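You operate a simulated robot arm through the tools that you are given. There is no shell and no other tool. Be economical: measure what you need, move in short steps, check, and stop when the job is done.

You run a simulated robot arm. Do the job below in one go: nothing can be reset, and whatever is moved stays where it is left.

TASK
Put the red hook tag on the front of the sample bench. Put the black seat ring on the orange blanking disc. Put the measuring cylinder that says "59" from the top of the valve bench on the shelf under the plate rack. Put the jar that says "07:30" from the top of the valve bench on top of the check valve there and the jar that says "12:45" on the white filter disc. Shut the left cloth drawer. Put one of the yellow marker blocks from the top of the long steel bench on the front of the sample bench. Fetch the short pipe from the top of the long steel bench and stand it in the blue tray on the hose stand. The order is free. Set down upright: measuring cylinder, jar, short pipe.

It is judged by the outcome, as a careful person would: the job done as asked, and still so three seconds after it is handed in. It fails if anything else is knocked over, pushed out of place, dropped, spilled or broken. Flat cloth is picked up by pressing the open fingertips on it (5 to 10 N) and closing them slowly along it; thin cloth reads only 2 to 8 mm in the jaws.

THE ROBOT
A 5-joint arm with a fingered hand on a trunk, on a base that drives. Base frame: it is fixed to the floor where the robot stands at the start and does not move with it; the origin is under the middle of the robot, x ahead of it, y to its left, z up. Readings come in m, rad, newtons and seconds.
With the tool pointing down near the work surface it reaches from about 0.26 to 0.56 m from the robot's upright axis, wherever it stands. Its first joint turns from -2.007 to 2.007 rad. Places, roughly: black seat ring (4x4x2 cm) [-0.9, -9.3, 0.8]; blue tray on the hose stand (25x18 cm) [-1.42, -2.16, 0.72]; check valve [-1.5, -9.5, 0.75]; front of the sample bench (72x20 cm) [-1, 1.18, 0.84]; jar [-1.5, -9.5, 0.75]; left cloth drawer [-4, -10.9, 0.7]; measuring cylinder [-1.25, -9.25, 0.75]; orange blanking disc [-1.25, -11, 0.75]; red hook tag [0.5, 0, 0.75]; shelf under the plate rack [0.7, -12.1, 0.3]; short pipe [0.5, -1, 0.75]; white filter disc (7x7x1 cm) [-1.3, -9, 0.8]; yellow marker block [0.5, -0.75, 0.75]. The tool tilts only in the upright plane through the base axis and itself; it spins freely about its own axis. Payload 2.9 kg.
Tool frame: the origin (TCP) lies between the finger pads and is the grasp point; the fingertips stand 0.022 m ahead of it; z points along the fingers, y is the line along which they close. The gripper opens to 0.124 m. The gripper's body begins 0.06 m behind the TCP. The gripper is a hand of 3 fingers: y runs from the thumb to the fingers, the wrist lies at [0, 0, -0.218] in the tool frame.
Orientation is told as [roll, pitch, yaw] about the base's x, y, z axes, in that order, counted from this pose: with the fingers straight down and closing along the base's y, the tool's x points along the base's -x, its y along +y and its z along -z.

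THE INTERFACE
- The arm moves only by the tool step_arm. Its argument "plan" is a list of rows, each a list of 6 numbers: the shift along the tool's x, y, z in units of 30 mm (1.0 is 30 mm), then the turn, a rotation vector about the tool's x, y, z in units of 4 degrees (1.0 is 4 degrees). In form: [[tx, ty, tz, rx, ry, rz], ...]. A call has 1 to 20 rows; each row shifts and turns the commanded pose from where the row before left it, along the tool's axes as they then stand. A call with a number of a shift or a turn outside -1 to 1 is refused whole. A row lasts 0.2 s, in which the tool goes at most 0.05 m and 0.15 rad; a call with a longer step from one row to the next is refused whole. A pose out of reach is approached as far as the arm can. The call stops where the force on the tool passes 40 N (or 10 N more than at its start, if that is more) or the arm is blocked; 0.2 s more then pass. In this call time passes only in rows, and 0.2 s behind the last. It gives the time, the measured TCP pose, the force on the tool (base axes), the opening and the grip force at its end, in the units of the frame above (readings bear some noise), with the torque about the TCP (base axes, N m) and any sound that the robot's microphone picked up.
- Cameras (640 x 400 px; columns grow to the right, rows downward): "scene" is now at [0.008, 0.1113, 1.6203]; the picture's right is [-0.44, -0.90, 0.00], its down [-0.69, 0.34, -0.63] and it looks along [0.57, -0.28, -0.77] (base axes); focal length 285 px, centre (320, 200). "wrist" rides on the gripper at [0.064, -0.037, -0.075] in the tool frame; the picture's right is [0.50, 0.87, 0.00], its down [-0.62, 0.36, -0.70] and it looks along [-0.61, 0.35, 0.71] (tool axes); focal length 230 px, centre (320, 200). There is no depth. A picture from a camera that has moved, and an enlarged one, comes with that camera's place and axes in the base frame and with its lens.
- camera(camera): a new picture of that camera. No time passes.
- move_column(by): slides the trunk up (or, below 0, down) by that many m; the arm and the scene camera ride with it, the base frame stays. It gives what a move gives, with no picture.
- steer(legs): drives the robot by 1 to 6 legs, each [ahead, left, turn to the left] in m, m and rad, along the robot's own axes; the way and the turn of a leg run together, so that a leg with both is an arc; at most 1.5 m and 3.142 rad a leg. The arm and the cameras ride along, it lands a little off, and it stops where it bumps. It gives what a move gives.
- move_fingers(finger1, finger2, thumb_bend): sets how far each is bent, from 0 (flat) to 1 (curled in); at 0.3 the hand is open as for a grip, at 0.7 the pads meet at the TCP. One left out holds its place. A second passes; each finger stops where it meets its share of the squeeze, and holds until it gets a number again. It is the only way to open and close the hand. It gives what a move gives, with no picture; readings hold the bend of each and the force on the fingers (four entries, about 0 where the hand has none), thumb and palm.
- pan_tilt(pan, tilt): turns the head with the scene camera to pan (to the left, within 2.705 rad either way) and tilt (down, from -0.506 to 1.204), counted from straight ahead of the robot. It gives what a move gives.
- zoom(camera, box): a new picture of the part [left, top, right, bottom] of that camera's present view, enlarged. No time passes.
- sign_off(): hands the job in; it is judged then, once.

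Go step by step. Nothing tells you exact positions but the pictures and the camera data: compare them with the known pose of the tool, close in by small moves and look again before you grip or let go. The budget is 217 turns and 198 pictures, counting those below and the enlarged ones. Unless the task says otherwise, let go and move clear before handing in, and close with one line.

The tools are called after "Request:" as name(argument=value, ...) on one line, values as JSON. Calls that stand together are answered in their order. step_arm: Moves the arm, as the interface text tells. Its arguments: {"type":"object","properties":{"plan":{"type":"array","items":{"type":"array","items":{"type":"number"}}}},"required":["plan"]} The other tools are called the same way: move_column (by) slides the trunk up or down; move_fingers (finger1, finger2, thumb_bend) moves the fingers one by one; steer (legs) drives the base; pan_tilt (pan, tilt) turns the head that bears the scene camera; camera (camera) takes a picture; zoom (camera, box) takes an enlarged picture of a part of a camera's view; sign_off () hands the job in.

At the start:

```text
clock: 0.0
ee_pos: [0.3347, -0.1825, 1.0908]
orientation: [-0.001, -0.001, 0.0]
wrist_force: [-1.0, 0.5, 0.3]
torque: [-0.03, -0.02, 0.0]
gripper_width: 0.1238
grip_force: 0.1
shape: jaw
bend: [0.3, 0.3, 0.3]
finger forces: [0.1, 0.0, 0.0, 0.0, 0.0, 0.1]
trunk travel left (down, up): [-0.725, 0.265]
robot x, y, heading: [0.0009, 0.0031, 0.004]
head pan, tilt: [-0.461, 0.883]
```

scene: 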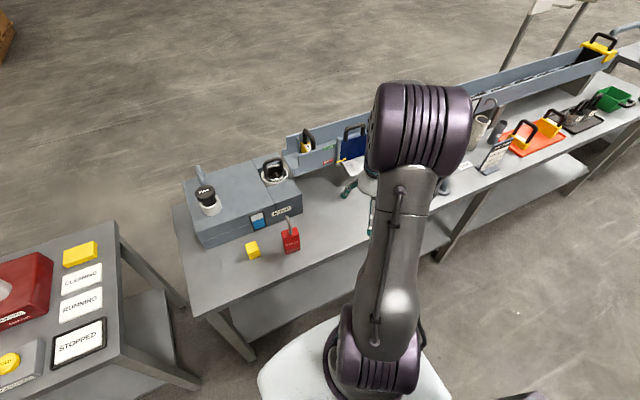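
wrist: 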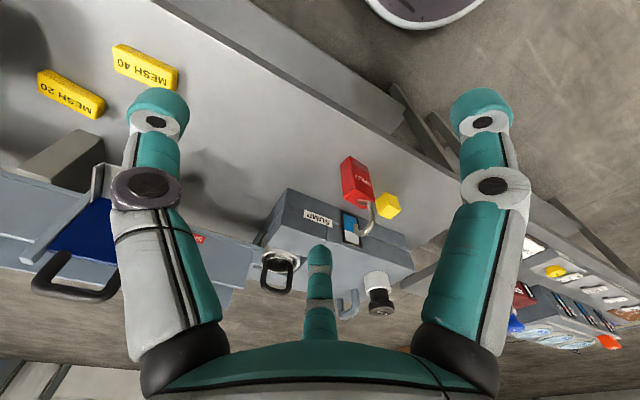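

I see the red tag near (0.51,-0.02) on the bench ahead, with other items spread along it. I'll look around with the head first.

Request:
zoom(camera="wrist", box=[0, 20, 440, 300])

Request:
zoom(camera="scene", box=[170, 120, 390, 290])

Request:
pan_tilt(pan=-1.2, tilt=0.75)

Request:
camera(camera="scene")

Request:
pan_tilt(pan=2.2, tilt=0.55)

Request:
camera(camera="scene")

Request:
pan_tilt(pan=-2.2, tilt=0.3)

Request:
camera(camera="scene")

```text
1.43 times, centred on (220, 160) of wrist
camera zoom: at [0.2708, -0.22, 1.1664], right [-0.5, 0.87, 0.0], down [0.62, 0.36, 0.7], along [0.61, 0.35, -0.71], focal length 329 px, centre (463, 257)
```

zoom: 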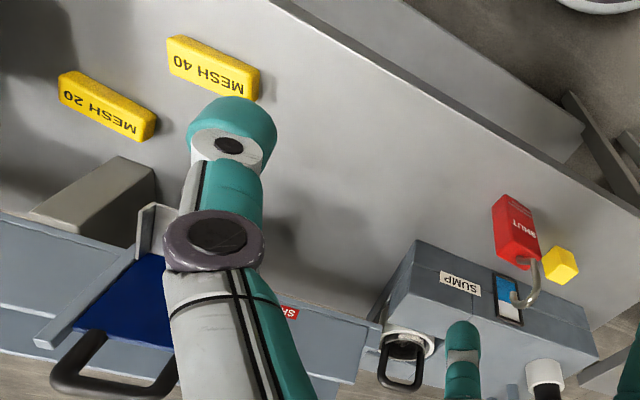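

```text
2.35 times, centred on (280, 205) of scene
camera zoom: at [0.008, 0.1113, 1.6203], right [-0.44, -0.9, 0.0], down [-0.69, 0.34, -0.63], along [0.57, -0.28, -0.77], focal length 671 px, centre (414, 188)
```

zoom: 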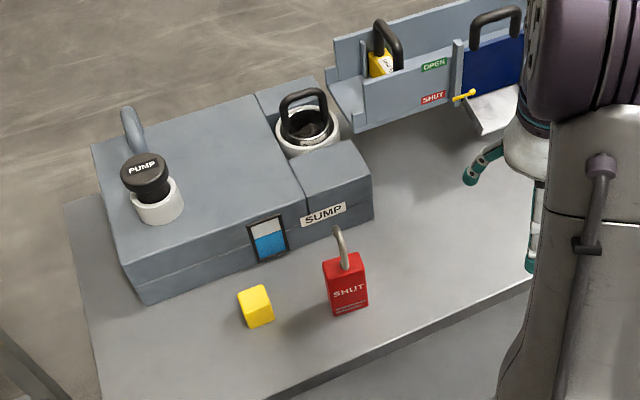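

```text
clock: 1.1
ee_pos: [0.3342, -0.1831, 1.0918]
orientation: [-0.002, 0.001, 0.001]
wrist_force: [0.6, 0.0, -0.7]
torque: [0.02, 0.01, -0.02]
gripper_width: 0.1236
grip_force: 0.0
shape: jaw
bend: [0.3, 0.3, 0.3]
finger forces: [0.1, 0.0, 0.1, 0.1, 0.0, 0.0]
trunk travel left (down, up): [-0.725, 0.265]
robot x, y, heading: [0.0009, 0.0015, -0.002]
head pan, tilt: [-1.201, 0.75]
```

```text
193 pictures are left
camera scene: at [-0.0304, 0.0681, 1.6308], right [-0.93, -0.36, 0.0], down [-0.25, 0.64, -0.73], along [0.27, -0.68, -0.68], focal length 285 px, centre (320, 200)
```

scene: 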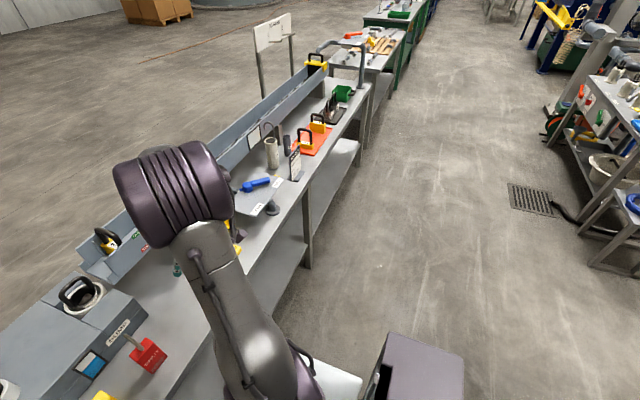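

```text
clock: 4.0
ee_pos: [0.3341, -0.1829, 1.0908]
orientation: [0.0, 0.0, 0.0]
wrist_force: [0.3, 0.3, -0.4]
torque: [-0.01, -0.01, 0.02]
gripper_width: 0.1241
grip_force: 0.1
shape: jaw
bend: [0.3, 0.3, 0.3]
finger forces: [0.0, 0.0, 0.0, 0.0, 0.0, 0.0]
trunk travel left (down, up): [-0.725, 0.265]
robot x, y, heading: [-0.0, -0.0013, 0.002]
head pan, tilt: [2.201, 0.55]
```

```text
192 pictures are left
camera scene: at [-0.1134, 0.2179, 1.6482], right [0.81, 0.59, 0.0], down [0.31, -0.42, -0.85], along [-0.5, 0.69, -0.52], focal length 285 px, centre (320, 200)
```

scene: 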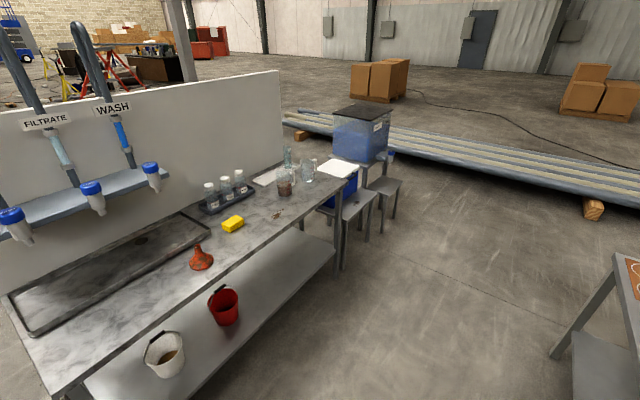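

```text
clock: 7.5
ee_pos: [0.3338, -0.1821, 1.0897]
orientation: [0.0, 0.0, 0.0]
wrist_force: [1.0, 0.1, -0.5]
torque: [0.0, 0.0, 0.0]
gripper_width: 0.1238
grip_force: 0.1
shape: jaw
bend: [0.3, 0.3, 0.3]
finger forces: [0.0, 0.1, 0.0, 0.0, 0.0, 0.0]
trunk travel left (down, up): [-0.725, 0.265]
robot x, y, heading: [-0.001, 0.0017, -0.0]
head pan, tilt: [-2.201, 0.3]
```

```text
191 pictures are left
camera scene: at [-0.1155, 0.0698, 1.6712], right [-0.81, 0.59, 0.0], down [0.17, 0.24, -0.96], along [-0.56, -0.77, -0.3], focal length 285 px, centre (320, 200)
```

scene: 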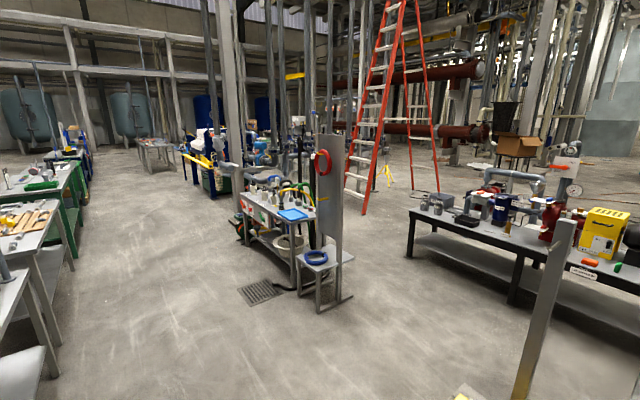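

Benches understood: the sample bench front edge lies near x≈-0.88, running along y. First the red tag; I move above it and look.

Request:
step_arm(plan=[[-1, 1, 0, 0, 0, 0], [-1, 1, 0, 0, 0, 0], [-1, 1, 0.5, 0, 0, 0], [-1, 1, 0.5, 0, 0, 0], [-0.5, 1, 1, 0, 0, 0], [0, 0, 1, 0, 0, 0], [0, 0, 1, 0, 0, 0]])

Request:
camera(camera="wrist")

Request:
pan_tilt(pan=-0.3, tilt=0.9)

Request:
camera(camera="scene")

```text
clock: 9.1
ee_pos: [0.4701, -0.0317, 0.9701]
orientation: [0.001, 0.001, 0.0]
wrist_force: [0.0, 0.4, 0.6]
torque: [-0.01, -0.01, 0.0]
gripper_width: 0.124
grip_force: 0.0
shape: jaw
bend: [0.3, 0.3, 0.3]
finger forces: [0.0, 0.0, 0.0, 0.1, 0.1, 0.0]
trunk travel left (down, up): [-0.725, 0.265]
robot x, y, heading: [0.0021, -0.0031, 0.0]
head pan, tilt: [-2.201, 0.3]
```

```text
190 pictures are left
camera wrist: at [0.4066, -0.0684, 1.0453], right [-0.5, 0.87, 0.0], down [0.62, 0.36, 0.7], along [0.61, 0.35, -0.71], focal length 230 px, centre (320, 200)
```

wrist: 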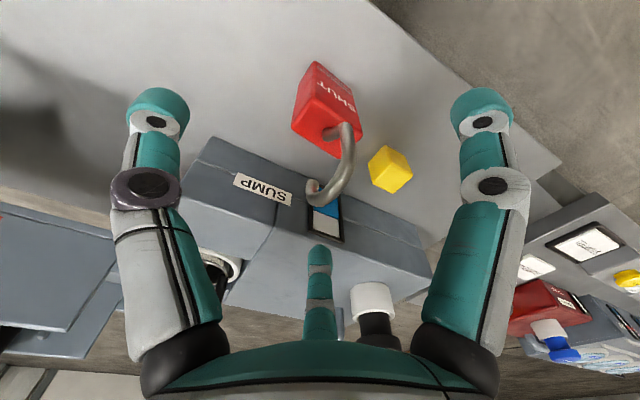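

```text
clock: 11.0
ee_pos: [0.4702, -0.0323, 0.9707]
orientation: [-0.003, 0.002, 0.001]
wrist_force: [-0.8, 0.1, -0.8]
torque: [0.01, 0.0, 0.02]
gripper_width: 0.1238
grip_force: 0.1
shape: jaw
bend: [0.3, 0.3, 0.3]
finger forces: [0.1, 0.0, 0.1, 0.0, 0.0, 0.1]
trunk travel left (down, up): [-0.725, 0.265]
robot x, y, heading: [0.005, 0.0021, 0.003]
head pan, tilt: [-0.3, 0.901]
```

```text
189 pictures are left
camera scene: at [0.0117, 0.123, 1.619], right [-0.3, -0.96, 0.0], down [-0.75, 0.23, -0.62], along [0.59, -0.18, -0.78], focal length 285 px, centre (320, 200)
```

scene: 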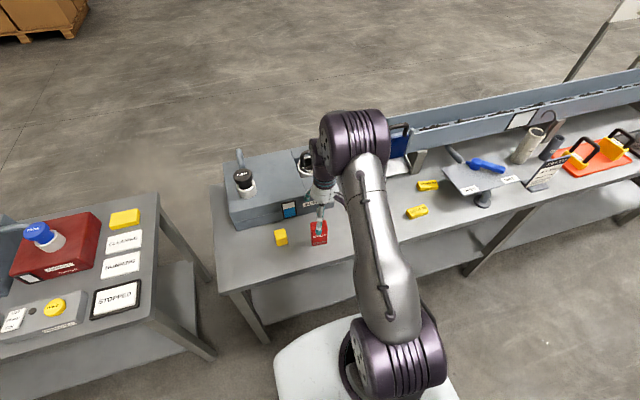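

I zoom in on the tag to get its pose and thickness.

Request:
zoom(camera="wrist", box=[220, 40, 420, 220])

Request:
zoom(camera="scene", box=[260, 180, 380, 260])

Request:
zoom(camera="scene", box=[390, 80, 640, 240])

```text
2.22 times, centred on (320, 130) of wrist
camera zoom: at [0.406, -0.0688, 1.0461], right [-0.5, 0.87, 0.0], down [0.62, 0.36, 0.7], along [0.61, 0.35, -0.71], focal length 511 px, centre (320, 356)
```

zoom: 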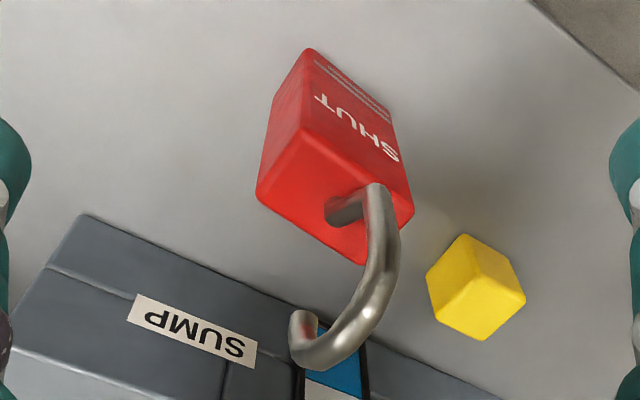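

```text
5.00 times, centred on (320, 220) of scene
camera zoom: at [0.0117, 0.123, 1.619], right [-0.3, -0.96, 0.0], down [-0.75, 0.23, -0.62], along [0.59, -0.18, -0.78], focal length 1426 px, centre (320, 100)
```

zoom: 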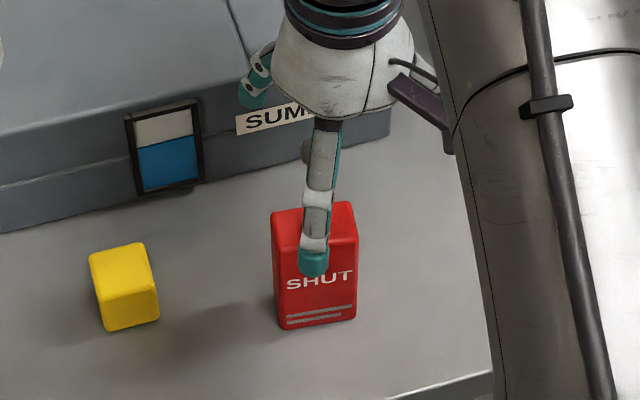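

```text
2.50 times, centred on (515, 160) of scene
camera zoom: at [0.0117, 0.123, 1.619], right [-0.3, -0.96, 0.0], down [-0.75, 0.23, -0.62], along [0.59, -0.18, -0.78], focal length 713 px, centre (-168, 300)
```

zoom: 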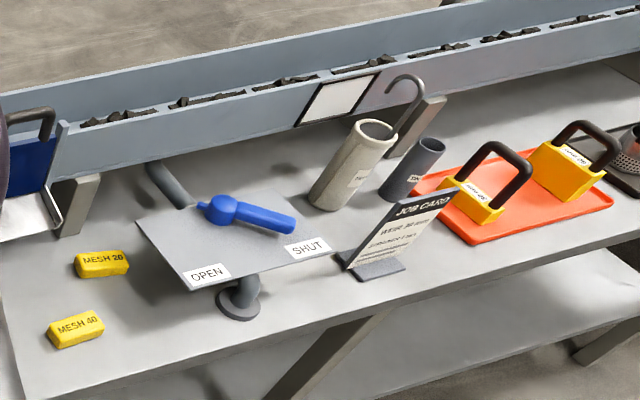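

The tag is about 5×3×9 cm standing, with its hook up to z≈0.93. Before gripping I test how the three fingers close in the air.

Request:
move_fingers(finger1=0.55, finger2=0.55, thumb_bend=0.55)

Request:
camera(camera="wrist")

Request:
move_fingers(finger1=0.1, finger2=0.3, thumb_bend=0.3)

Request:
camera(camera="wrist")

```text
clock: 12.0
ee_pos: [0.4689, -0.0318, 0.9695]
orientation: [0.002, 0.001, 0.0]
wrist_force: [0.6, 0.0, 0.0]
torque: [0.01, -0.02, -0.02]
gripper_width: 0.0367
grip_force: 0.1
shape: fingers
bend: [0.55, 0.54, 0.55]
finger forces: [0.0, 0.4, 0.1, 0.1, 0.1, 0.0]
trunk travel left (down, up): [-0.725, 0.265]
robot x, y, heading: [-0.0025, -0.0013, -0.006]
head pan, tilt: [-0.3, 0.901]
```

```text
185 pictures are left
camera wrist: at [0.4059, -0.0687, 1.0459], right [-0.5, 0.87, 0.0], down [0.62, 0.36, 0.7], along [0.61, 0.35, -0.71], focal length 230 px, centre (320, 200)
```

wrist: 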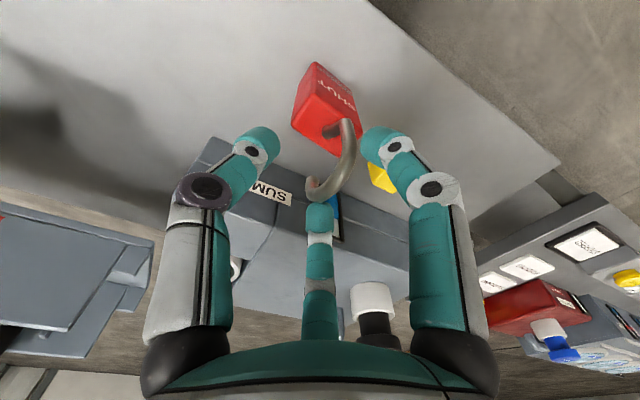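

```text
clock: 13.0
ee_pos: [0.4692, -0.0318, 0.9699]
orientation: [0.0, 0.001, 0.0]
wrist_force: [0.8, 0.8, 0.0]
torque: [-0.01, 0.02, 0.0]
gripper_width: 0.1206
grip_force: 0.0
shape: fingers
bend: [0.1, 0.3, 0.3]
finger forces: [0.0, 0.1, 0.0, 0.0, 0.0, 0.1]
trunk travel left (down, up): [-0.725, 0.265]
robot x, y, heading: [-0.001, 0.0028, 0.002]
head pan, tilt: [-0.3, 0.901]
```

```text
184 pictures are left
camera wrist: at [0.406, -0.0688, 1.0459], right [-0.5, 0.87, 0.0], down [0.62, 0.36, 0.7], along [0.61, 0.35, -0.71], focal length 230 px, centre (320, 200)
```

wrist: 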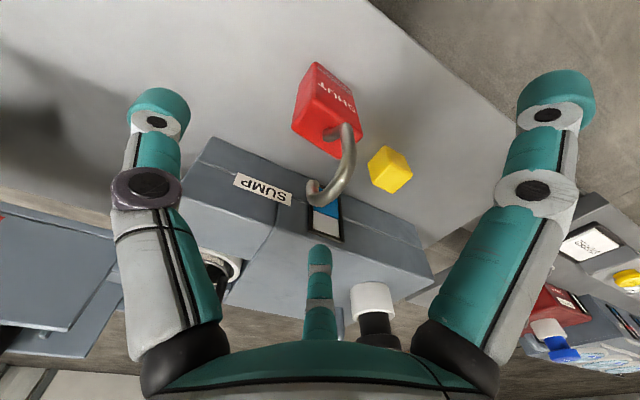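

The hand is a three-finger tripod (120° apart). I'll grip the tag's top from above with two fingers on the broad faces and the thumb on the narrow side; lowering to check alignment.

Request:
move_fingers(finger1=0.3, finger2=0.3, thumb_bend=0.3)

Request:
step_arm(plan=[[-0.2, 0.28, 0, 0, 0, 0.85], [-0.2, 0.28, 0, 0, 0, 0.85], [0, 0, 0.7, 0, 0, 0], [0, 0, 0.7, 0, 0, 0]])

Request:
camera(camera="wrist")

Request:
zoom(camera="scene", box=[260, 180, 380, 260])

```text
clock: 14.0
ee_pos: [0.4697, -0.032, 0.9704]
orientation: [0.0, 0.001, 0.0]
wrist_force: [0.7, -0.3, -1.0]
torque: [-0.04, 0.0, -0.01]
gripper_width: 0.1042
grip_force: 0.0
shape: fingers
bend: [0.3, 0.3, 0.3]
finger forces: [0.1, 0.0, 0.0, 0.0, 0.1, 0.0]
trunk travel left (down, up): [-0.725, 0.265]
robot x, y, heading: [0.0007, -0.0008, -0.001]
head pan, tilt: [-0.3, 0.901]
```

```text
clock: 15.0
ee_pos: [0.4829, -0.016, 0.9285]
orientation: [0.001, 0.001, -0.117]
wrist_force: [0.4, -0.2, -0.5]
torque: [0.01, 0.0, 0.0]
gripper_width: 0.1039
grip_force: 0.1
shape: fingers
bend: [0.3, 0.3, 0.3]
finger forces: [0.1, 0.0, 0.1, 0.0, 0.0, 0.0]
trunk travel left (down, up): [-0.725, 0.265]
robot x, y, heading: [0.0006, -0.0012, 0.004]
head pan, tilt: [-0.3, 0.901]
```

```text
183 pictures are left
camera wrist: at [0.4148, -0.0457, 1.0043], right [-0.39, 0.92, 0.0], down [0.66, 0.28, 0.7], along [0.64, 0.28, -0.71], focal length 230 px, centre (320, 200)
```

wrist: 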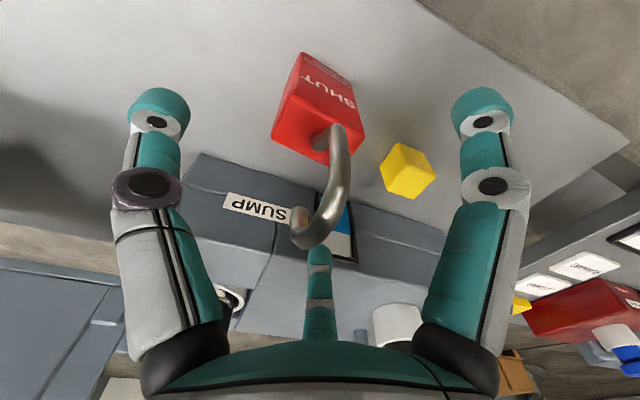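

```text
5.00 times, centred on (320, 220) of scene
camera zoom: at [0.0122, 0.1231, 1.619], right [-0.3, -0.96, 0.0], down [-0.75, 0.23, -0.62], along [0.59, -0.18, -0.78], focal length 1426 px, centre (320, 100)
```

zoom: 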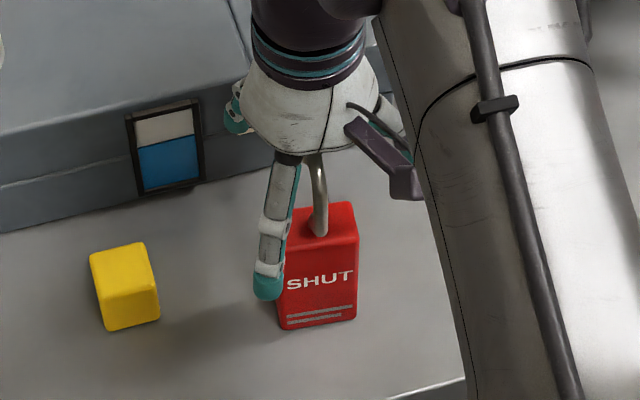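

Alignment is good: body centre under the TCP, hook top near 0.935. I descend to about 0.873 and close.

Request:
step_arm(plan=[[0, 0, 0.6, 0, 0, 0], [0, 0, 0.6, 0, 0, 0], [0, 0, 0.6, 0, 0, 0]])

Request:
zoom(camera="scene", box=[260, 180, 380, 260])

Request:
camera(camera="wrist")

```text
clock: 15.8
ee_pos: [0.4849, -0.0153, 0.8858]
orientation: [0.002, -0.017, -0.119]
wrist_force: [-2.1, 0.2, 24.2]
torque: [-0.09, -0.06, -0.02]
gripper_width: 0.1045
grip_force: 11.9
shape: fingers
bend: [0.3, 0.3, 0.3]
finger forces: [0.0, 0.0, 0.1, 0.0, 0.0, 24.3]
trunk travel left (down, up): [-0.725, 0.265]
robot x, y, heading: [-0.0004, -0.0028, 0.005]
head pan, tilt: [-0.3, 0.901]
stopped in row 3: the force on the tool passed its limit (the readings are from after the stop); the commanded pose is now the measured one
```

```text
5.00 times, centred on (320, 220) of scene
camera zoom: at [0.0084, 0.1233, 1.6193], right [-0.3, -0.96, 0.0], down [-0.75, 0.23, -0.62], along [0.59, -0.18, -0.78], focal length 1426 px, centre (320, 100)
```

zoom: 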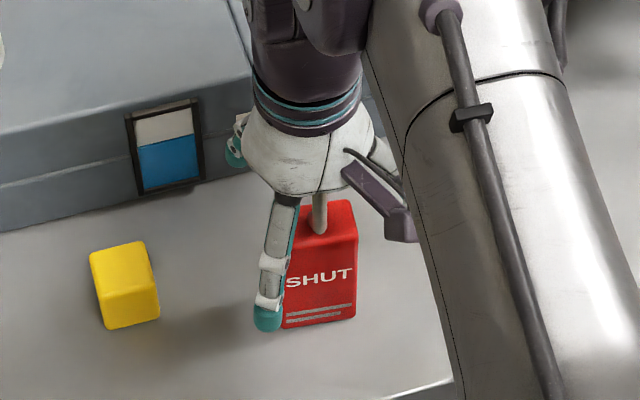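

```text
180 pictures are left
camera wrist: at [0.4164, -0.0456, 0.9608], right [-0.39, 0.92, -0.01], down [0.64, 0.28, 0.71], along [0.66, 0.28, -0.7], focal length 230 px, centre (320, 200)
```

wrist: 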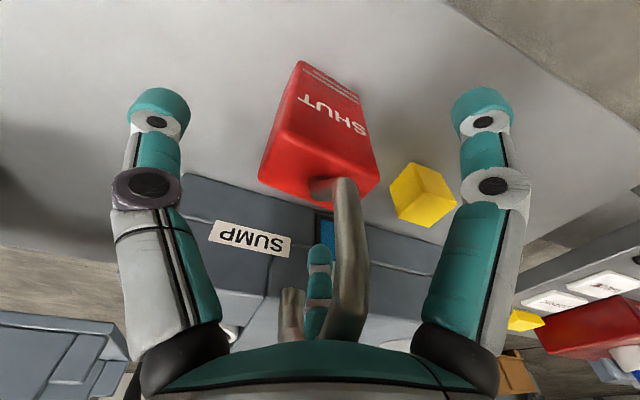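

The palm touches the hook before the pads reach the body, so I'll grip the hook's post instead, rotated 30° so no finger meets the return leg.

Request:
step_arm(plan=[[0, 0.15, -0.2, 0, 0, 0], [0, 0, 0, 0, 0, -0.94], [0, 0, 0, 0, 0, -0.94], [0, 0, 0, 0, 0, -0.94], [0, 0, 0, 0, 0, -0.94], [0, 0, 0, 0, 0, -0.94], [0, 0, 0, 0, 0, -0.94], [0, 0, 0, 0, 0, -0.94], [0, 0, 0, 0, 0, -0.94]])

Request:
camera(camera="wrist")

```text
clock: 17.8
ee_pos: [0.4855, -0.0123, 0.8896]
orientation: [-0.005, -0.009, 0.408]
wrist_force: [0.4, -0.3, -0.4]
torque: [0.0, 0.0, 0.01]
gripper_width: 0.1042
grip_force: 0.2
shape: fingers
bend: [0.3, 0.3, 0.3]
finger forces: [0.0, 0.0, 0.0, 0.0, 0.1, 0.0]
trunk travel left (down, up): [-0.725, 0.265]
robot x, y, heading: [-0.0006, -0.0001, 0.002]
head pan, tilt: [-0.3, 0.901]
```

```text
179 pictures are left
camera wrist: at [0.4418, -0.0714, 0.9653], right [-0.8, 0.6, -0.01], down [0.42, 0.57, 0.71], along [0.43, 0.56, -0.71], focal length 230 px, centre (320, 200)
```

wrist: 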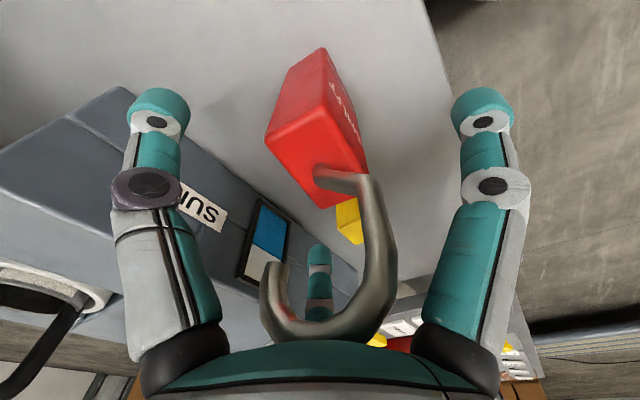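

The hook is a C in the x–z plane: root at body centre, outer post at x≈0.465. I shift the TCP onto the post, a little higher so the tips clear the body, and close.

Request:
step_arm(plan=[[0, 0, -0.43, 0, 0, 0], [0.6, 0.25, 0, 0, 0, 0]])

Request:
camera(camera="wrist")

Request:
move_fingers(finger1=0.5, finger2=0.5, thumb_bend=0.5)

Request:
camera(camera="wrist")

```text
clock: 18.4
ee_pos: [0.4648, -0.0122, 0.9031]
orientation: [-0.004, -0.008, 0.407]
wrist_force: [-0.1, 0.1, -0.2]
torque: [-0.02, 0.03, -0.01]
gripper_width: 0.1043
grip_force: 0.1
shape: fingers
bend: [0.3, 0.3, 0.3]
finger forces: [0.1, 0.0, 0.1, 0.0, 0.1, 0.0]
trunk travel left (down, up): [-0.725, 0.265]
robot x, y, heading: [-0.0004, 0.0012, 0.002]
head pan, tilt: [-0.3, 0.901]
```

```text
178 pictures are left
camera wrist: at [0.4217, -0.0713, 0.9784], right [-0.8, 0.6, -0.01], down [0.42, 0.57, 0.71], along [0.43, 0.56, -0.71], focal length 230 px, centre (320, 200)
```

wrist: 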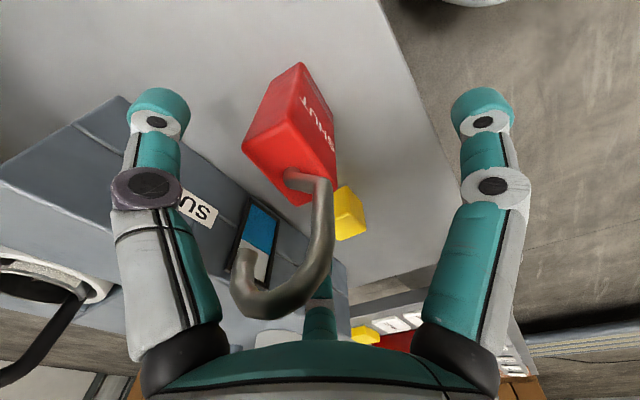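

```text
clock: 19.4
ee_pos: [0.4659, -0.0124, 0.9044]
orientation: [-0.004, -0.008, 0.408]
wrist_force: [-1.2, -0.1, 0.3]
torque: [-0.01, 0.03, -0.03]
gripper_width: 0.0504
grip_force: 0.0
shape: fingers
bend: [0.5, 0.5, 0.5]
finger forces: [0.1, 0.0, 0.0, 0.0, 0.1, 0.0]
trunk travel left (down, up): [-0.725, 0.265]
robot x, y, heading: [0.0005, 0.0037, -0.002]
head pan, tilt: [-0.3, 0.901]
```

```text
177 pictures are left
camera wrist: at [0.4223, -0.0713, 0.9783], right [-0.8, 0.6, -0.01], down [0.42, 0.57, 0.71], along [0.43, 0.56, -0.71], focal length 230 px, centre (320, 200)
```

wrist: 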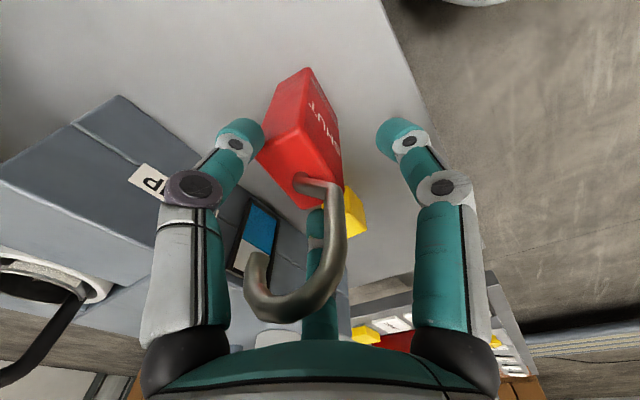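

Post is centred between the fingers. Closing to grip.

Request:
move_fingers(finger1=0.75, finger2=0.75, thumb_bend=0.75)

Request:
camera(camera="wrist")

Request:
step_arm(plan=[[0, 0, -0.5, 0, 0, 0], [0, 0, -1, 0, 0, 0]])

Request:
camera(camera="wrist")

```text
clock: 20.4
ee_pos: [0.4663, -0.0126, 0.9054]
orientation: [-0.005, -0.012, 0.406]
wrist_force: [3.3, -4.1, 24.2]
torque: [0.32, -0.59, -0.14]
gripper_width: 0.0118
grip_force: 21.7
shape: fingers
bend: [0.73, 0.5, 0.62]
finger forces: [2.3, 24.7, 0.1, 0.1, 15.8, 0.0]
trunk travel left (down, up): [-0.725, 0.265]
robot x, y, heading: [0.001, 0.0039, -0.005]
head pan, tilt: [-0.3, 0.901]
```

```text
176 pictures are left
camera wrist: at [0.4211, -0.0721, 0.9798], right [-0.8, 0.6, -0.01], down [0.42, 0.57, 0.71], along [0.43, 0.56, -0.71], focal length 230 px, centre (320, 200)
```

wrist: 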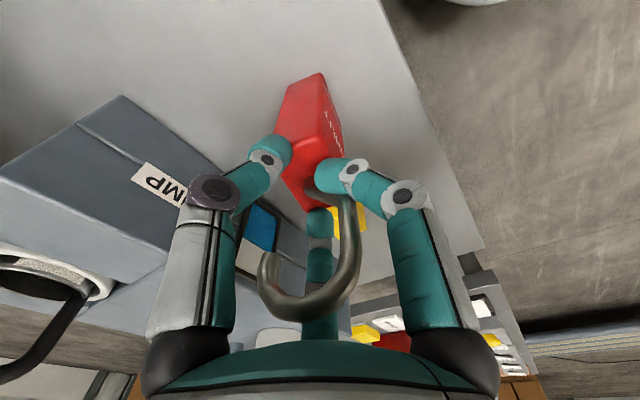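

```text
clock: 20.9
ee_pos: [0.4636, -0.0113, 0.9483]
orientation: [-0.004, -0.009, 0.407]
wrist_force: [-0.7, -0.3, -0.2]
torque: [0.01, 0.03, 0.02]
gripper_width: 0.0084
grip_force: 9.1
shape: fingers
bend: [0.75, 0.5, 0.62]
finger forces: [0.0, 8.8, 0.1, 0.0, 8.8, 0.1]
trunk travel left (down, up): [-0.725, 0.265]
robot x, y, heading: [0.0015, -0.0002, 0.0]
head pan, tilt: [-0.3, 0.901]
```

```text
175 pictures are left
camera wrist: at [0.42, -0.0708, 1.0228], right [-0.8, 0.6, -0.01], down [0.42, 0.57, 0.71], along [0.43, 0.56, -0.71], focal length 230 px, centre (320, 200)
```

wrist: 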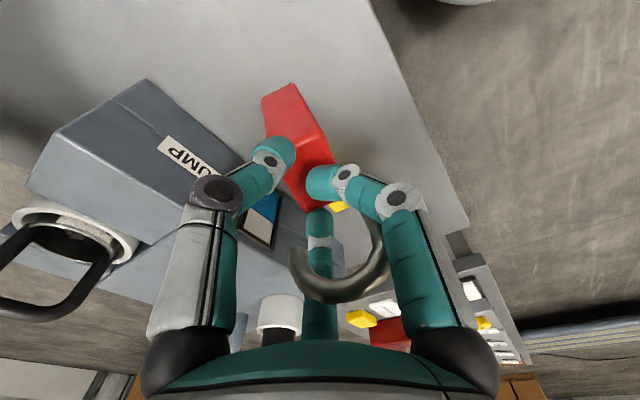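

I check from the scene camera whether the tag came up.

Request:
zoom(camera="scene", box=[260, 160, 380, 260])

```text
4.00 times, centred on (320, 210) of scene
camera zoom: at [0.0103, 0.1229, 1.6188], right [-0.3, -0.96, 0.0], down [-0.75, 0.23, -0.62], along [0.59, -0.18, -0.78], focal length 1141 px, centre (320, 160)
```

zoom: 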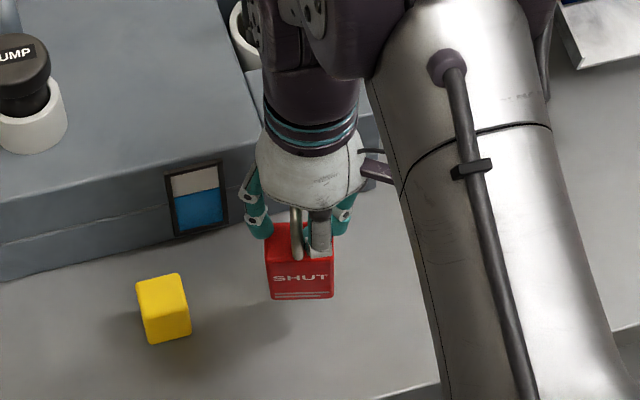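

The tag is held. I lift, retract the arm, and drive to the sample bench.

Request:
step_arm(plan=[[0.8, 0.35, -1, 0, 0, 0], [0.8, 0.35, -1, 0, 0, 0], [0.8, 0.35, -1, 0, 0, 0], [0.8, 0.35, -1, 0, 0, 0]])

Request:
steer(legs=[[0, 0, 1.571], [0.9, 0, 0], [0, 0, 1.571]])

Request:
pan_tilt(pan=0.2, tilt=0.7)

Request:
camera(camera="scene")

Request:
camera(camera="wrist")

```text
clock: 21.9
ee_pos: [0.359, -0.0117, 1.0691]
orientation: [-0.004, -0.011, 0.404]
wrist_force: [-0.6, 0.5, -1.2]
torque: [-0.01, -0.01, -0.01]
gripper_width: 0.0083
grip_force: 8.9
shape: fingers
bend: [0.75, 0.5, 0.62]
finger forces: [0.0, 8.8, 0.1, 0.1, 8.8, 0.1]
trunk travel left (down, up): [-0.725, 0.265]
robot x, y, heading: [-0.0041, 0.0027, -0.001]
head pan, tilt: [-0.3, 0.901]
```

```text
clock: 34.3
ee_pos: [-0.3651, 0.9115, 1.0673]
orientation: [-0.006, -0.008, -2.742]
wrist_force: [0.1, -0.2, -1.5]
torque: [0.03, -0.04, -0.03]
gripper_width: 0.0083
grip_force: 8.9
shape: fingers
bend: [0.75, 0.5, 0.62]
finger forces: [0.0, 8.9, 0.0, 0.1, 8.8, 0.0]
trunk travel left (down, up): [-0.725, 0.265]
robot x, y, heading: [-0.0086, 0.8981, 3.132]
head pan, tilt: [-0.3, 0.901]
```

```text
clock: 35.2
ee_pos: [-0.3655, 0.9135, 1.0671]
orientation: [-0.003, -0.008, -2.742]
wrist_force: [0.6, 0.3, -1.0]
torque: [0.0, -0.01, -0.01]
gripper_width: 0.0082
grip_force: 8.9
shape: fingers
bend: [0.75, 0.5, 0.62]
finger forces: [0.0, 8.8, 0.0, 0.0, 8.8, 0.0]
trunk travel left (down, up): [-0.725, 0.265]
robot x, y, heading: [-0.0034, 0.8988, 3.128]
head pan, tilt: [0.201, 0.7]
```

```text
173 pictures are left
camera scene: at [-0.03, 0.7367, 1.6351], right [-0.19, 0.98, 0.0], down [0.63, 0.12, -0.76], along [-0.75, -0.15, -0.64], focal length 285 px, centre (320, 200)
```

scene: 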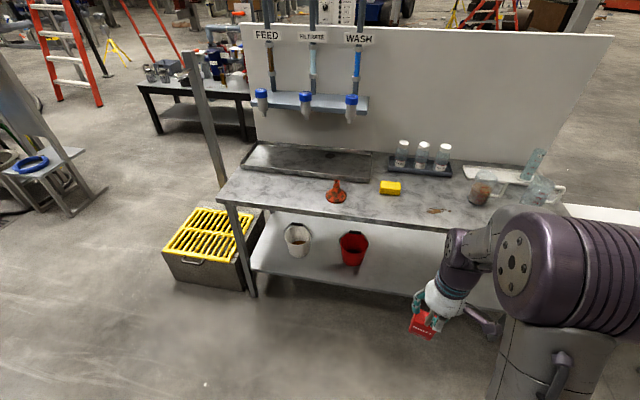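

```text
172 pictures are left
camera wrist: at [-0.3187, 0.9716, 1.1428], right [0.8, -0.6, -0.01], down [-0.42, -0.57, 0.71], along [-0.43, -0.56, -0.71], focal length 230 px, centre (320, 200)
```

wrist: 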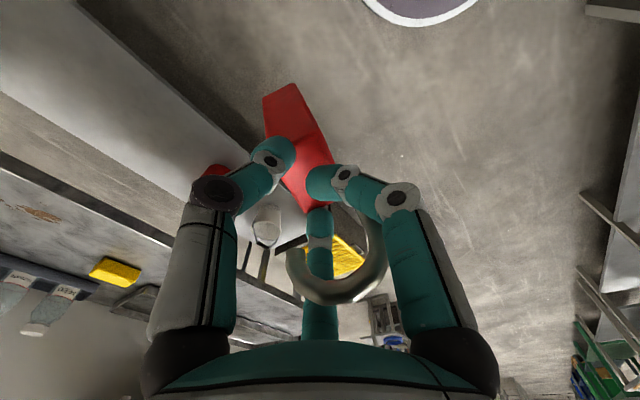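

I'm facing the sample bench; I'll drive up to it at y≈1.25, clear of the spill mark near (-1.05,1.06).

Request:
steer(legs=[[0, -0.35, 0], [0.48, 0, 0]])

Request:
pan_tilt(pan=0.3, tilt=0.95)

Request:
camera(camera="scene")

```text
clock: 39.9
ee_pos: [-0.8438, 1.2657, 1.0671]
orientation: [-0.004, -0.01, -2.747]
wrist_force: [0.1, -0.4, -1.2]
torque: [0.01, -0.02, 0.0]
gripper_width: 0.0085
grip_force: 9.5
shape: fingers
bend: [0.75, 0.5, 0.62]
finger forces: [0.0, 8.7, 0.0, 0.1, 8.9, 0.1]
trunk travel left (down, up): [-0.725, 0.265]
robot x, y, heading: [-0.4812, 1.249, 3.127]
head pan, tilt: [0.201, 0.7]
```

```text
clock: 40.7
ee_pos: [-0.8433, 1.2644, 1.0679]
orientation: [-0.004, -0.009, -2.747]
wrist_force: [0.7, -0.4, -0.4]
torque: [0.0, 0.0, -0.02]
gripper_width: 0.0085
grip_force: 8.8
shape: fingers
bend: [0.75, 0.5, 0.62]
finger forces: [0.0, 8.8, 0.0, 0.0, 8.8, 0.0]
trunk travel left (down, up): [-0.725, 0.265]
robot x, y, heading: [-0.4878, 1.2479, 3.132]
head pan, tilt: [0.3, 0.949]
```

```text
171 pictures are left
camera scene: at [-0.4957, 1.083, 1.6154], right [-0.28, 0.96, 0.0], down [0.78, 0.23, -0.58], along [-0.56, -0.17, -0.81], focal length 285 px, centre (320, 200)
```

scene: 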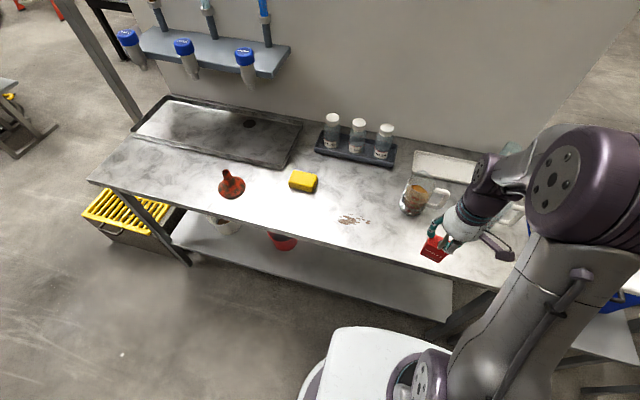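

Lowering toward the bench at about (-0.95,1.25).

Request:
step_arm(plan=[[-0.87, -0.23, 0, 0, 0, 0], [-0.87, -0.23, 0.5, 0, 0, 0], [-0.87, -0.23, 1, 0, 0, 0], [-0.87, -0.23, 1, 0, 0, 0], [0, 0, 0.8, 0, 0, 0]])

Request:
zoom(camera="scene", box=[340, 160, 540, 300])

Request:
camera(camera="wrist")

```text
clock: 41.9
ee_pos: [-0.9518, 1.2498, 0.9686]
orientation: [-0.006, -0.013, -2.747]
wrist_force: [0.0, 0.0, 2.0]
torque: [-0.12, 0.1, 0.05]
gripper_width: 0.0084
grip_force: 8.7
shape: fingers
bend: [0.75, 0.5, 0.62]
finger forces: [0.0, 9.2, 0.1, 0.1, 8.5, 0.0]
trunk travel left (down, up): [-0.725, 0.265]
robot x, y, heading: [-0.4881, 1.2477, 3.129]
head pan, tilt: [0.3, 0.949]
```

```text
2.86 times, centred on (440, 230) of scene
camera zoom: at [-0.4949, 1.0834, 1.6155], right [-0.28, 0.96, 0.0], down [0.78, 0.23, -0.58], along [-0.56, -0.17, -0.81], focal length 815 px, centre (-23, 114)
```

zoom: 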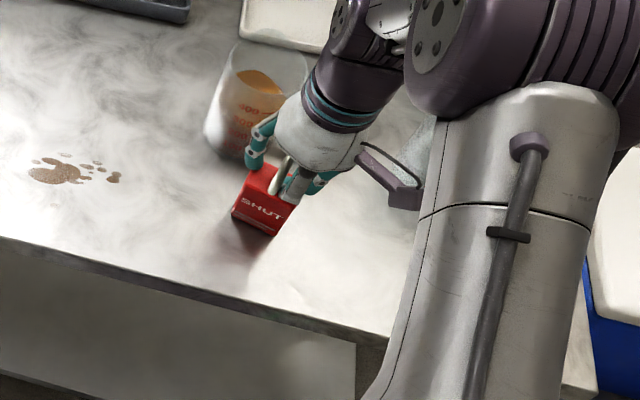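

```text
169 pictures are left
camera wrist: at [-0.9049, 1.3098, 1.0446], right [0.79, -0.61, -0.01], down [-0.42, -0.57, 0.71], along [-0.44, -0.56, -0.71], focal length 230 px, centre (320, 200)
```

wrist: 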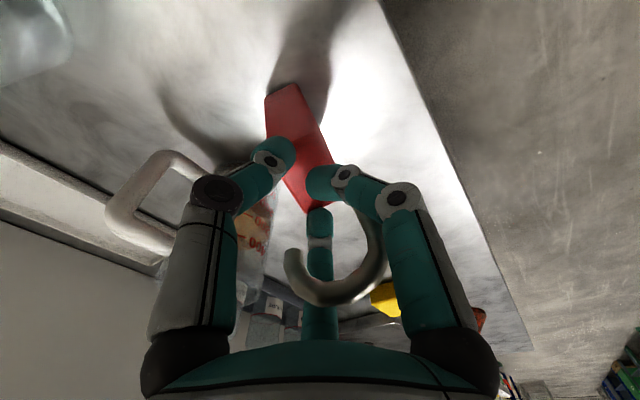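

The tag's bottom is just touching (bench top ≈0.84). I lower gently until it settles.

Request:
step_arm(plan=[[0, 0, 0.1, 0, 0, 0], [0, 0, 0.1, 0, 0, 0]])

Request:
zoom(camera="scene", box=[390, 190, 470, 260])

Request:
zoom(camera="wrist", box=[220, 40, 420, 220])

```text
clock: 42.7
ee_pos: [-0.9523, 1.2527, 0.9665]
orientation: [-0.01, -0.021, -2.748]
wrist_force: [0.8, 1.5, 32.4]
torque: [-0.41, 0.61, 0.03]
gripper_width: 0.0085
grip_force: 26.0
shape: fingers
bend: [0.75, 0.49, 0.62]
finger forces: [0.3, 33.0, 0.0, 0.1, 19.2, 0.1]
trunk travel left (down, up): [-0.725, 0.265]
robot x, y, heading: [-0.4839, 1.2495, 3.126]
head pan, tilt: [0.3, 0.949]
stopped in row 2: the force on the tool passed its limit (the readings are from after the stop); the commanded pose is now the measured one
```

```text
5.71 times, centred on (430, 225) of scene
camera zoom: at [-0.4923, 1.0844, 1.6157], right [-0.28, 0.96, 0.0], down [0.78, 0.23, -0.58], along [-0.56, -0.17, -0.81], focal length 1630 px, centre (-309, 57)
```

zoom: 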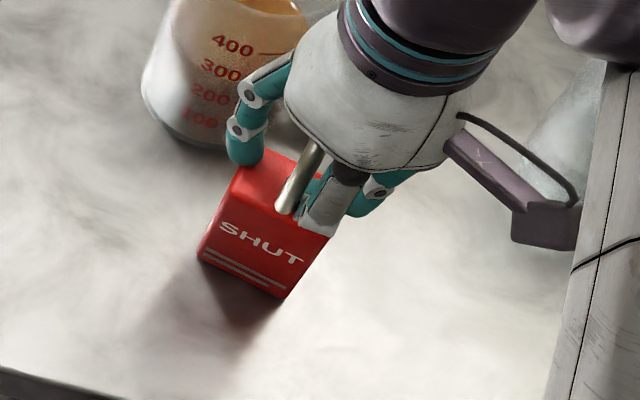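

```text
2.22 times, centred on (320, 130) of wrist
camera zoom: at [-0.9053, 1.3108, 1.0421], right [0.79, -0.61, -0.02], down [-0.42, -0.57, 0.71], along [-0.44, -0.56, -0.7], focal length 511 px, centre (320, 356)
```

zoom: 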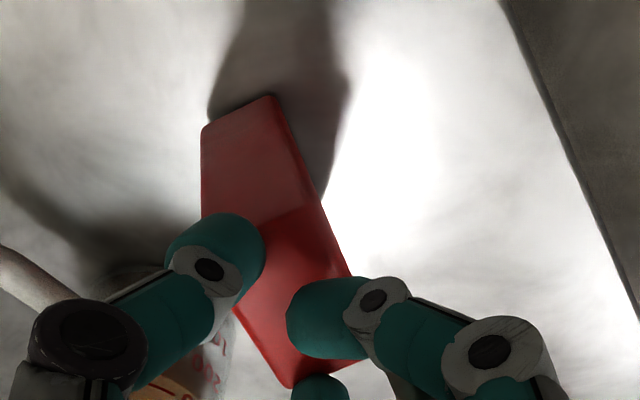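

It's pressed onto the bench. I release and look.

Request:
move_fingers(finger1=0.5, finger2=0.4, thumb_bend=0.5)

Request:
move_fingers(finger1=0.3, finger2=0.3, thumb_bend=0.3)

Request:
camera(camera="wrist")

Request:
zoom(camera="scene", box=[390, 190, 470, 260])

```text
clock: 43.7
ee_pos: [-0.9513, 1.2511, 0.9646]
orientation: [-0.006, -0.014, -2.748]
wrist_force: [1.7, -0.6, 12.0]
torque: [-0.29, 0.18, 0.03]
gripper_width: 0.0491
grip_force: 5.8
shape: fingers
bend: [0.5, 0.41, 0.5]
finger forces: [0.1, 11.7, 0.0, 0.1, 0.0, 0.0]
trunk travel left (down, up): [-0.725, 0.265]
robot x, y, heading: [-0.4845, 1.2493, 3.128]
head pan, tilt: [0.3, 0.949]
```

```text
clock: 44.7
ee_pos: [-0.9531, 1.2517, 0.9649]
orientation: [-0.004, -0.014, -2.747]
wrist_force: [-0.5, 0.0, 0.2]
torque: [0.05, -0.02, -0.04]
gripper_width: 0.1034
grip_force: 0.0
shape: fingers
bend: [0.3, 0.3, 0.3]
finger forces: [0.0, 0.1, 0.0, 0.0, 0.0, 0.0]
trunk travel left (down, up): [-0.725, 0.265]
robot x, y, heading: [-0.487, 1.2524, 3.13]
head pan, tilt: [0.3, 0.949]
```

```text
166 pictures are left
camera wrist: at [-0.906, 1.3098, 1.0395], right [0.79, -0.61, -0.01], down [-0.42, -0.57, 0.71], along [-0.44, -0.56, -0.71], focal length 230 px, centre (320, 200)
```

wrist: 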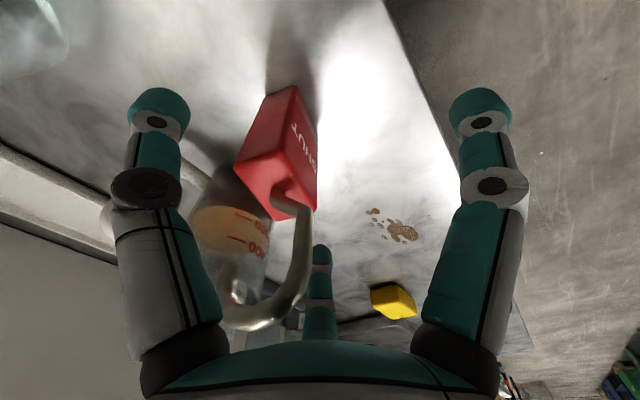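

```text
5.71 times, centred on (430, 225) of scene
camera zoom: at [-0.4956, 1.083, 1.6153], right [-0.28, 0.96, 0.0], down [0.78, 0.23, -0.58], along [-0.56, -0.17, -0.81], focal length 1630 px, centre (-309, 57)
```

zoom: 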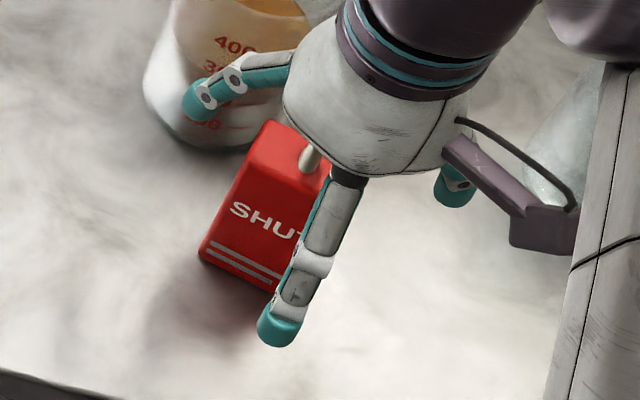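

The tag stands upright. I lift clear, tuck the arm, and drive to the yellow blocks.

Request:
step_arm(plan=[[0, 0, -0.5, 0, 0, 0], [0, 0, -1, 0, 0, 0], [0, 0, -1, 0, 0, 0], [0, 0, -1, 0, 0, 0], [0.8, 0.2, -1, 0, 0, 0], [0.8, 0.2, -0.5, 0, 0, 0], [0.8, 0.2, 0, 0, 0, 0]])

Request:
camera(camera="scene")

Request:
steer(legs=[[-0.48, 0, 0], [0, 0, 1.571], [0.85, 0, 0], [0.85, 0, 0], [0, 0, 1.571]])

Request:
pan_tilt(pan=-0.4, tilt=0.8)

Request:
camera(camera="scene")

```text
clock: 46.3
ee_pos: [-0.876, 1.2627, 1.1148]
orientation: [-0.007, -0.016, -2.748]
wrist_force: [-0.1, 0.4, 0.0]
torque: [0.01, -0.02, -0.01]
gripper_width: 0.1036
grip_force: 0.0
shape: fingers
bend: [0.3, 0.3, 0.3]
finger forces: [0.0, 0.0, 0.1, 0.1, 0.1, 0.1]
trunk travel left (down, up): [-0.725, 0.265]
robot x, y, heading: [-0.4802, 1.2462, 3.129]
head pan, tilt: [0.3, 0.949]
```

```text
164 pictures are left
camera scene: at [-0.4946, 1.0831, 1.6153], right [-0.28, 0.96, 0.0], down [0.78, 0.23, -0.58], along [-0.56, -0.17, -0.81], focal length 285 px, centre (320, 200)
```

scene: 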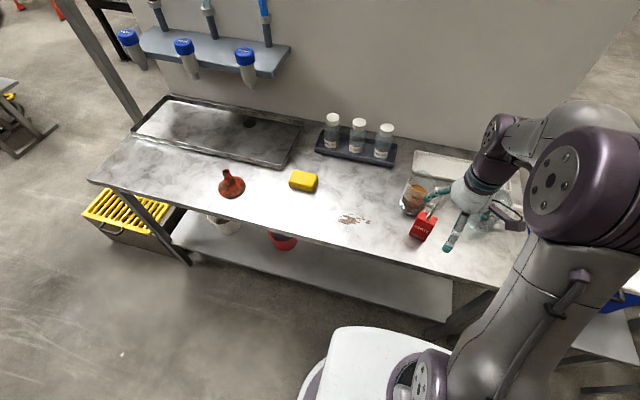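

```text
clock: 65.0
ee_pos: [0.3399, -0.4651, 1.1135]
orientation: [-0.006, -0.015, 0.375]
wrist_force: [-0.2, 0.2, -0.1]
torque: [0.01, -0.01, 0.01]
gripper_width: 0.1036
grip_force: 0.0
shape: fingers
bend: [0.3, 0.3, 0.3]
finger forces: [0.1, 0.0, 0.0, 0.1, 0.0, 0.1]
trunk travel left (down, up): [-0.725, 0.265]
robot x, y, heading: [-0.0482, -0.4472, -0.031]
head pan, tilt: [0.3, 0.949]
```

```text
clock: 66.0
ee_pos: [0.3396, -0.4645, 1.1131]
orientation: [-0.007, -0.013, 0.375]
wrist_force: [0.0, 0.1, -0.1]
torque: [0.02, -0.01, 0.01]
gripper_width: 0.1037
grip_force: 0.1
shape: fingers
bend: [0.3, 0.3, 0.3]
finger forces: [0.1, 0.1, 0.1, 0.1, 0.0, 0.0]
trunk travel left (down, up): [-0.725, 0.265]
robot x, y, heading: [-0.0516, -0.4424, -0.034]
head pan, tilt: [-0.4, 0.799]
```

```text
163 pictures are left
camera scene: at [-0.0357, -0.3305, 1.6268], right [-0.42, -0.91, 0.0], down [-0.65, 0.3, -0.7], along [0.63, -0.29, -0.72], focal length 285 px, centre (320, 200)
```

scene: 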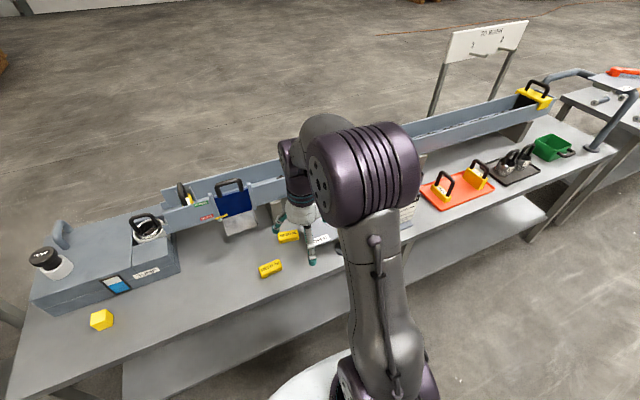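

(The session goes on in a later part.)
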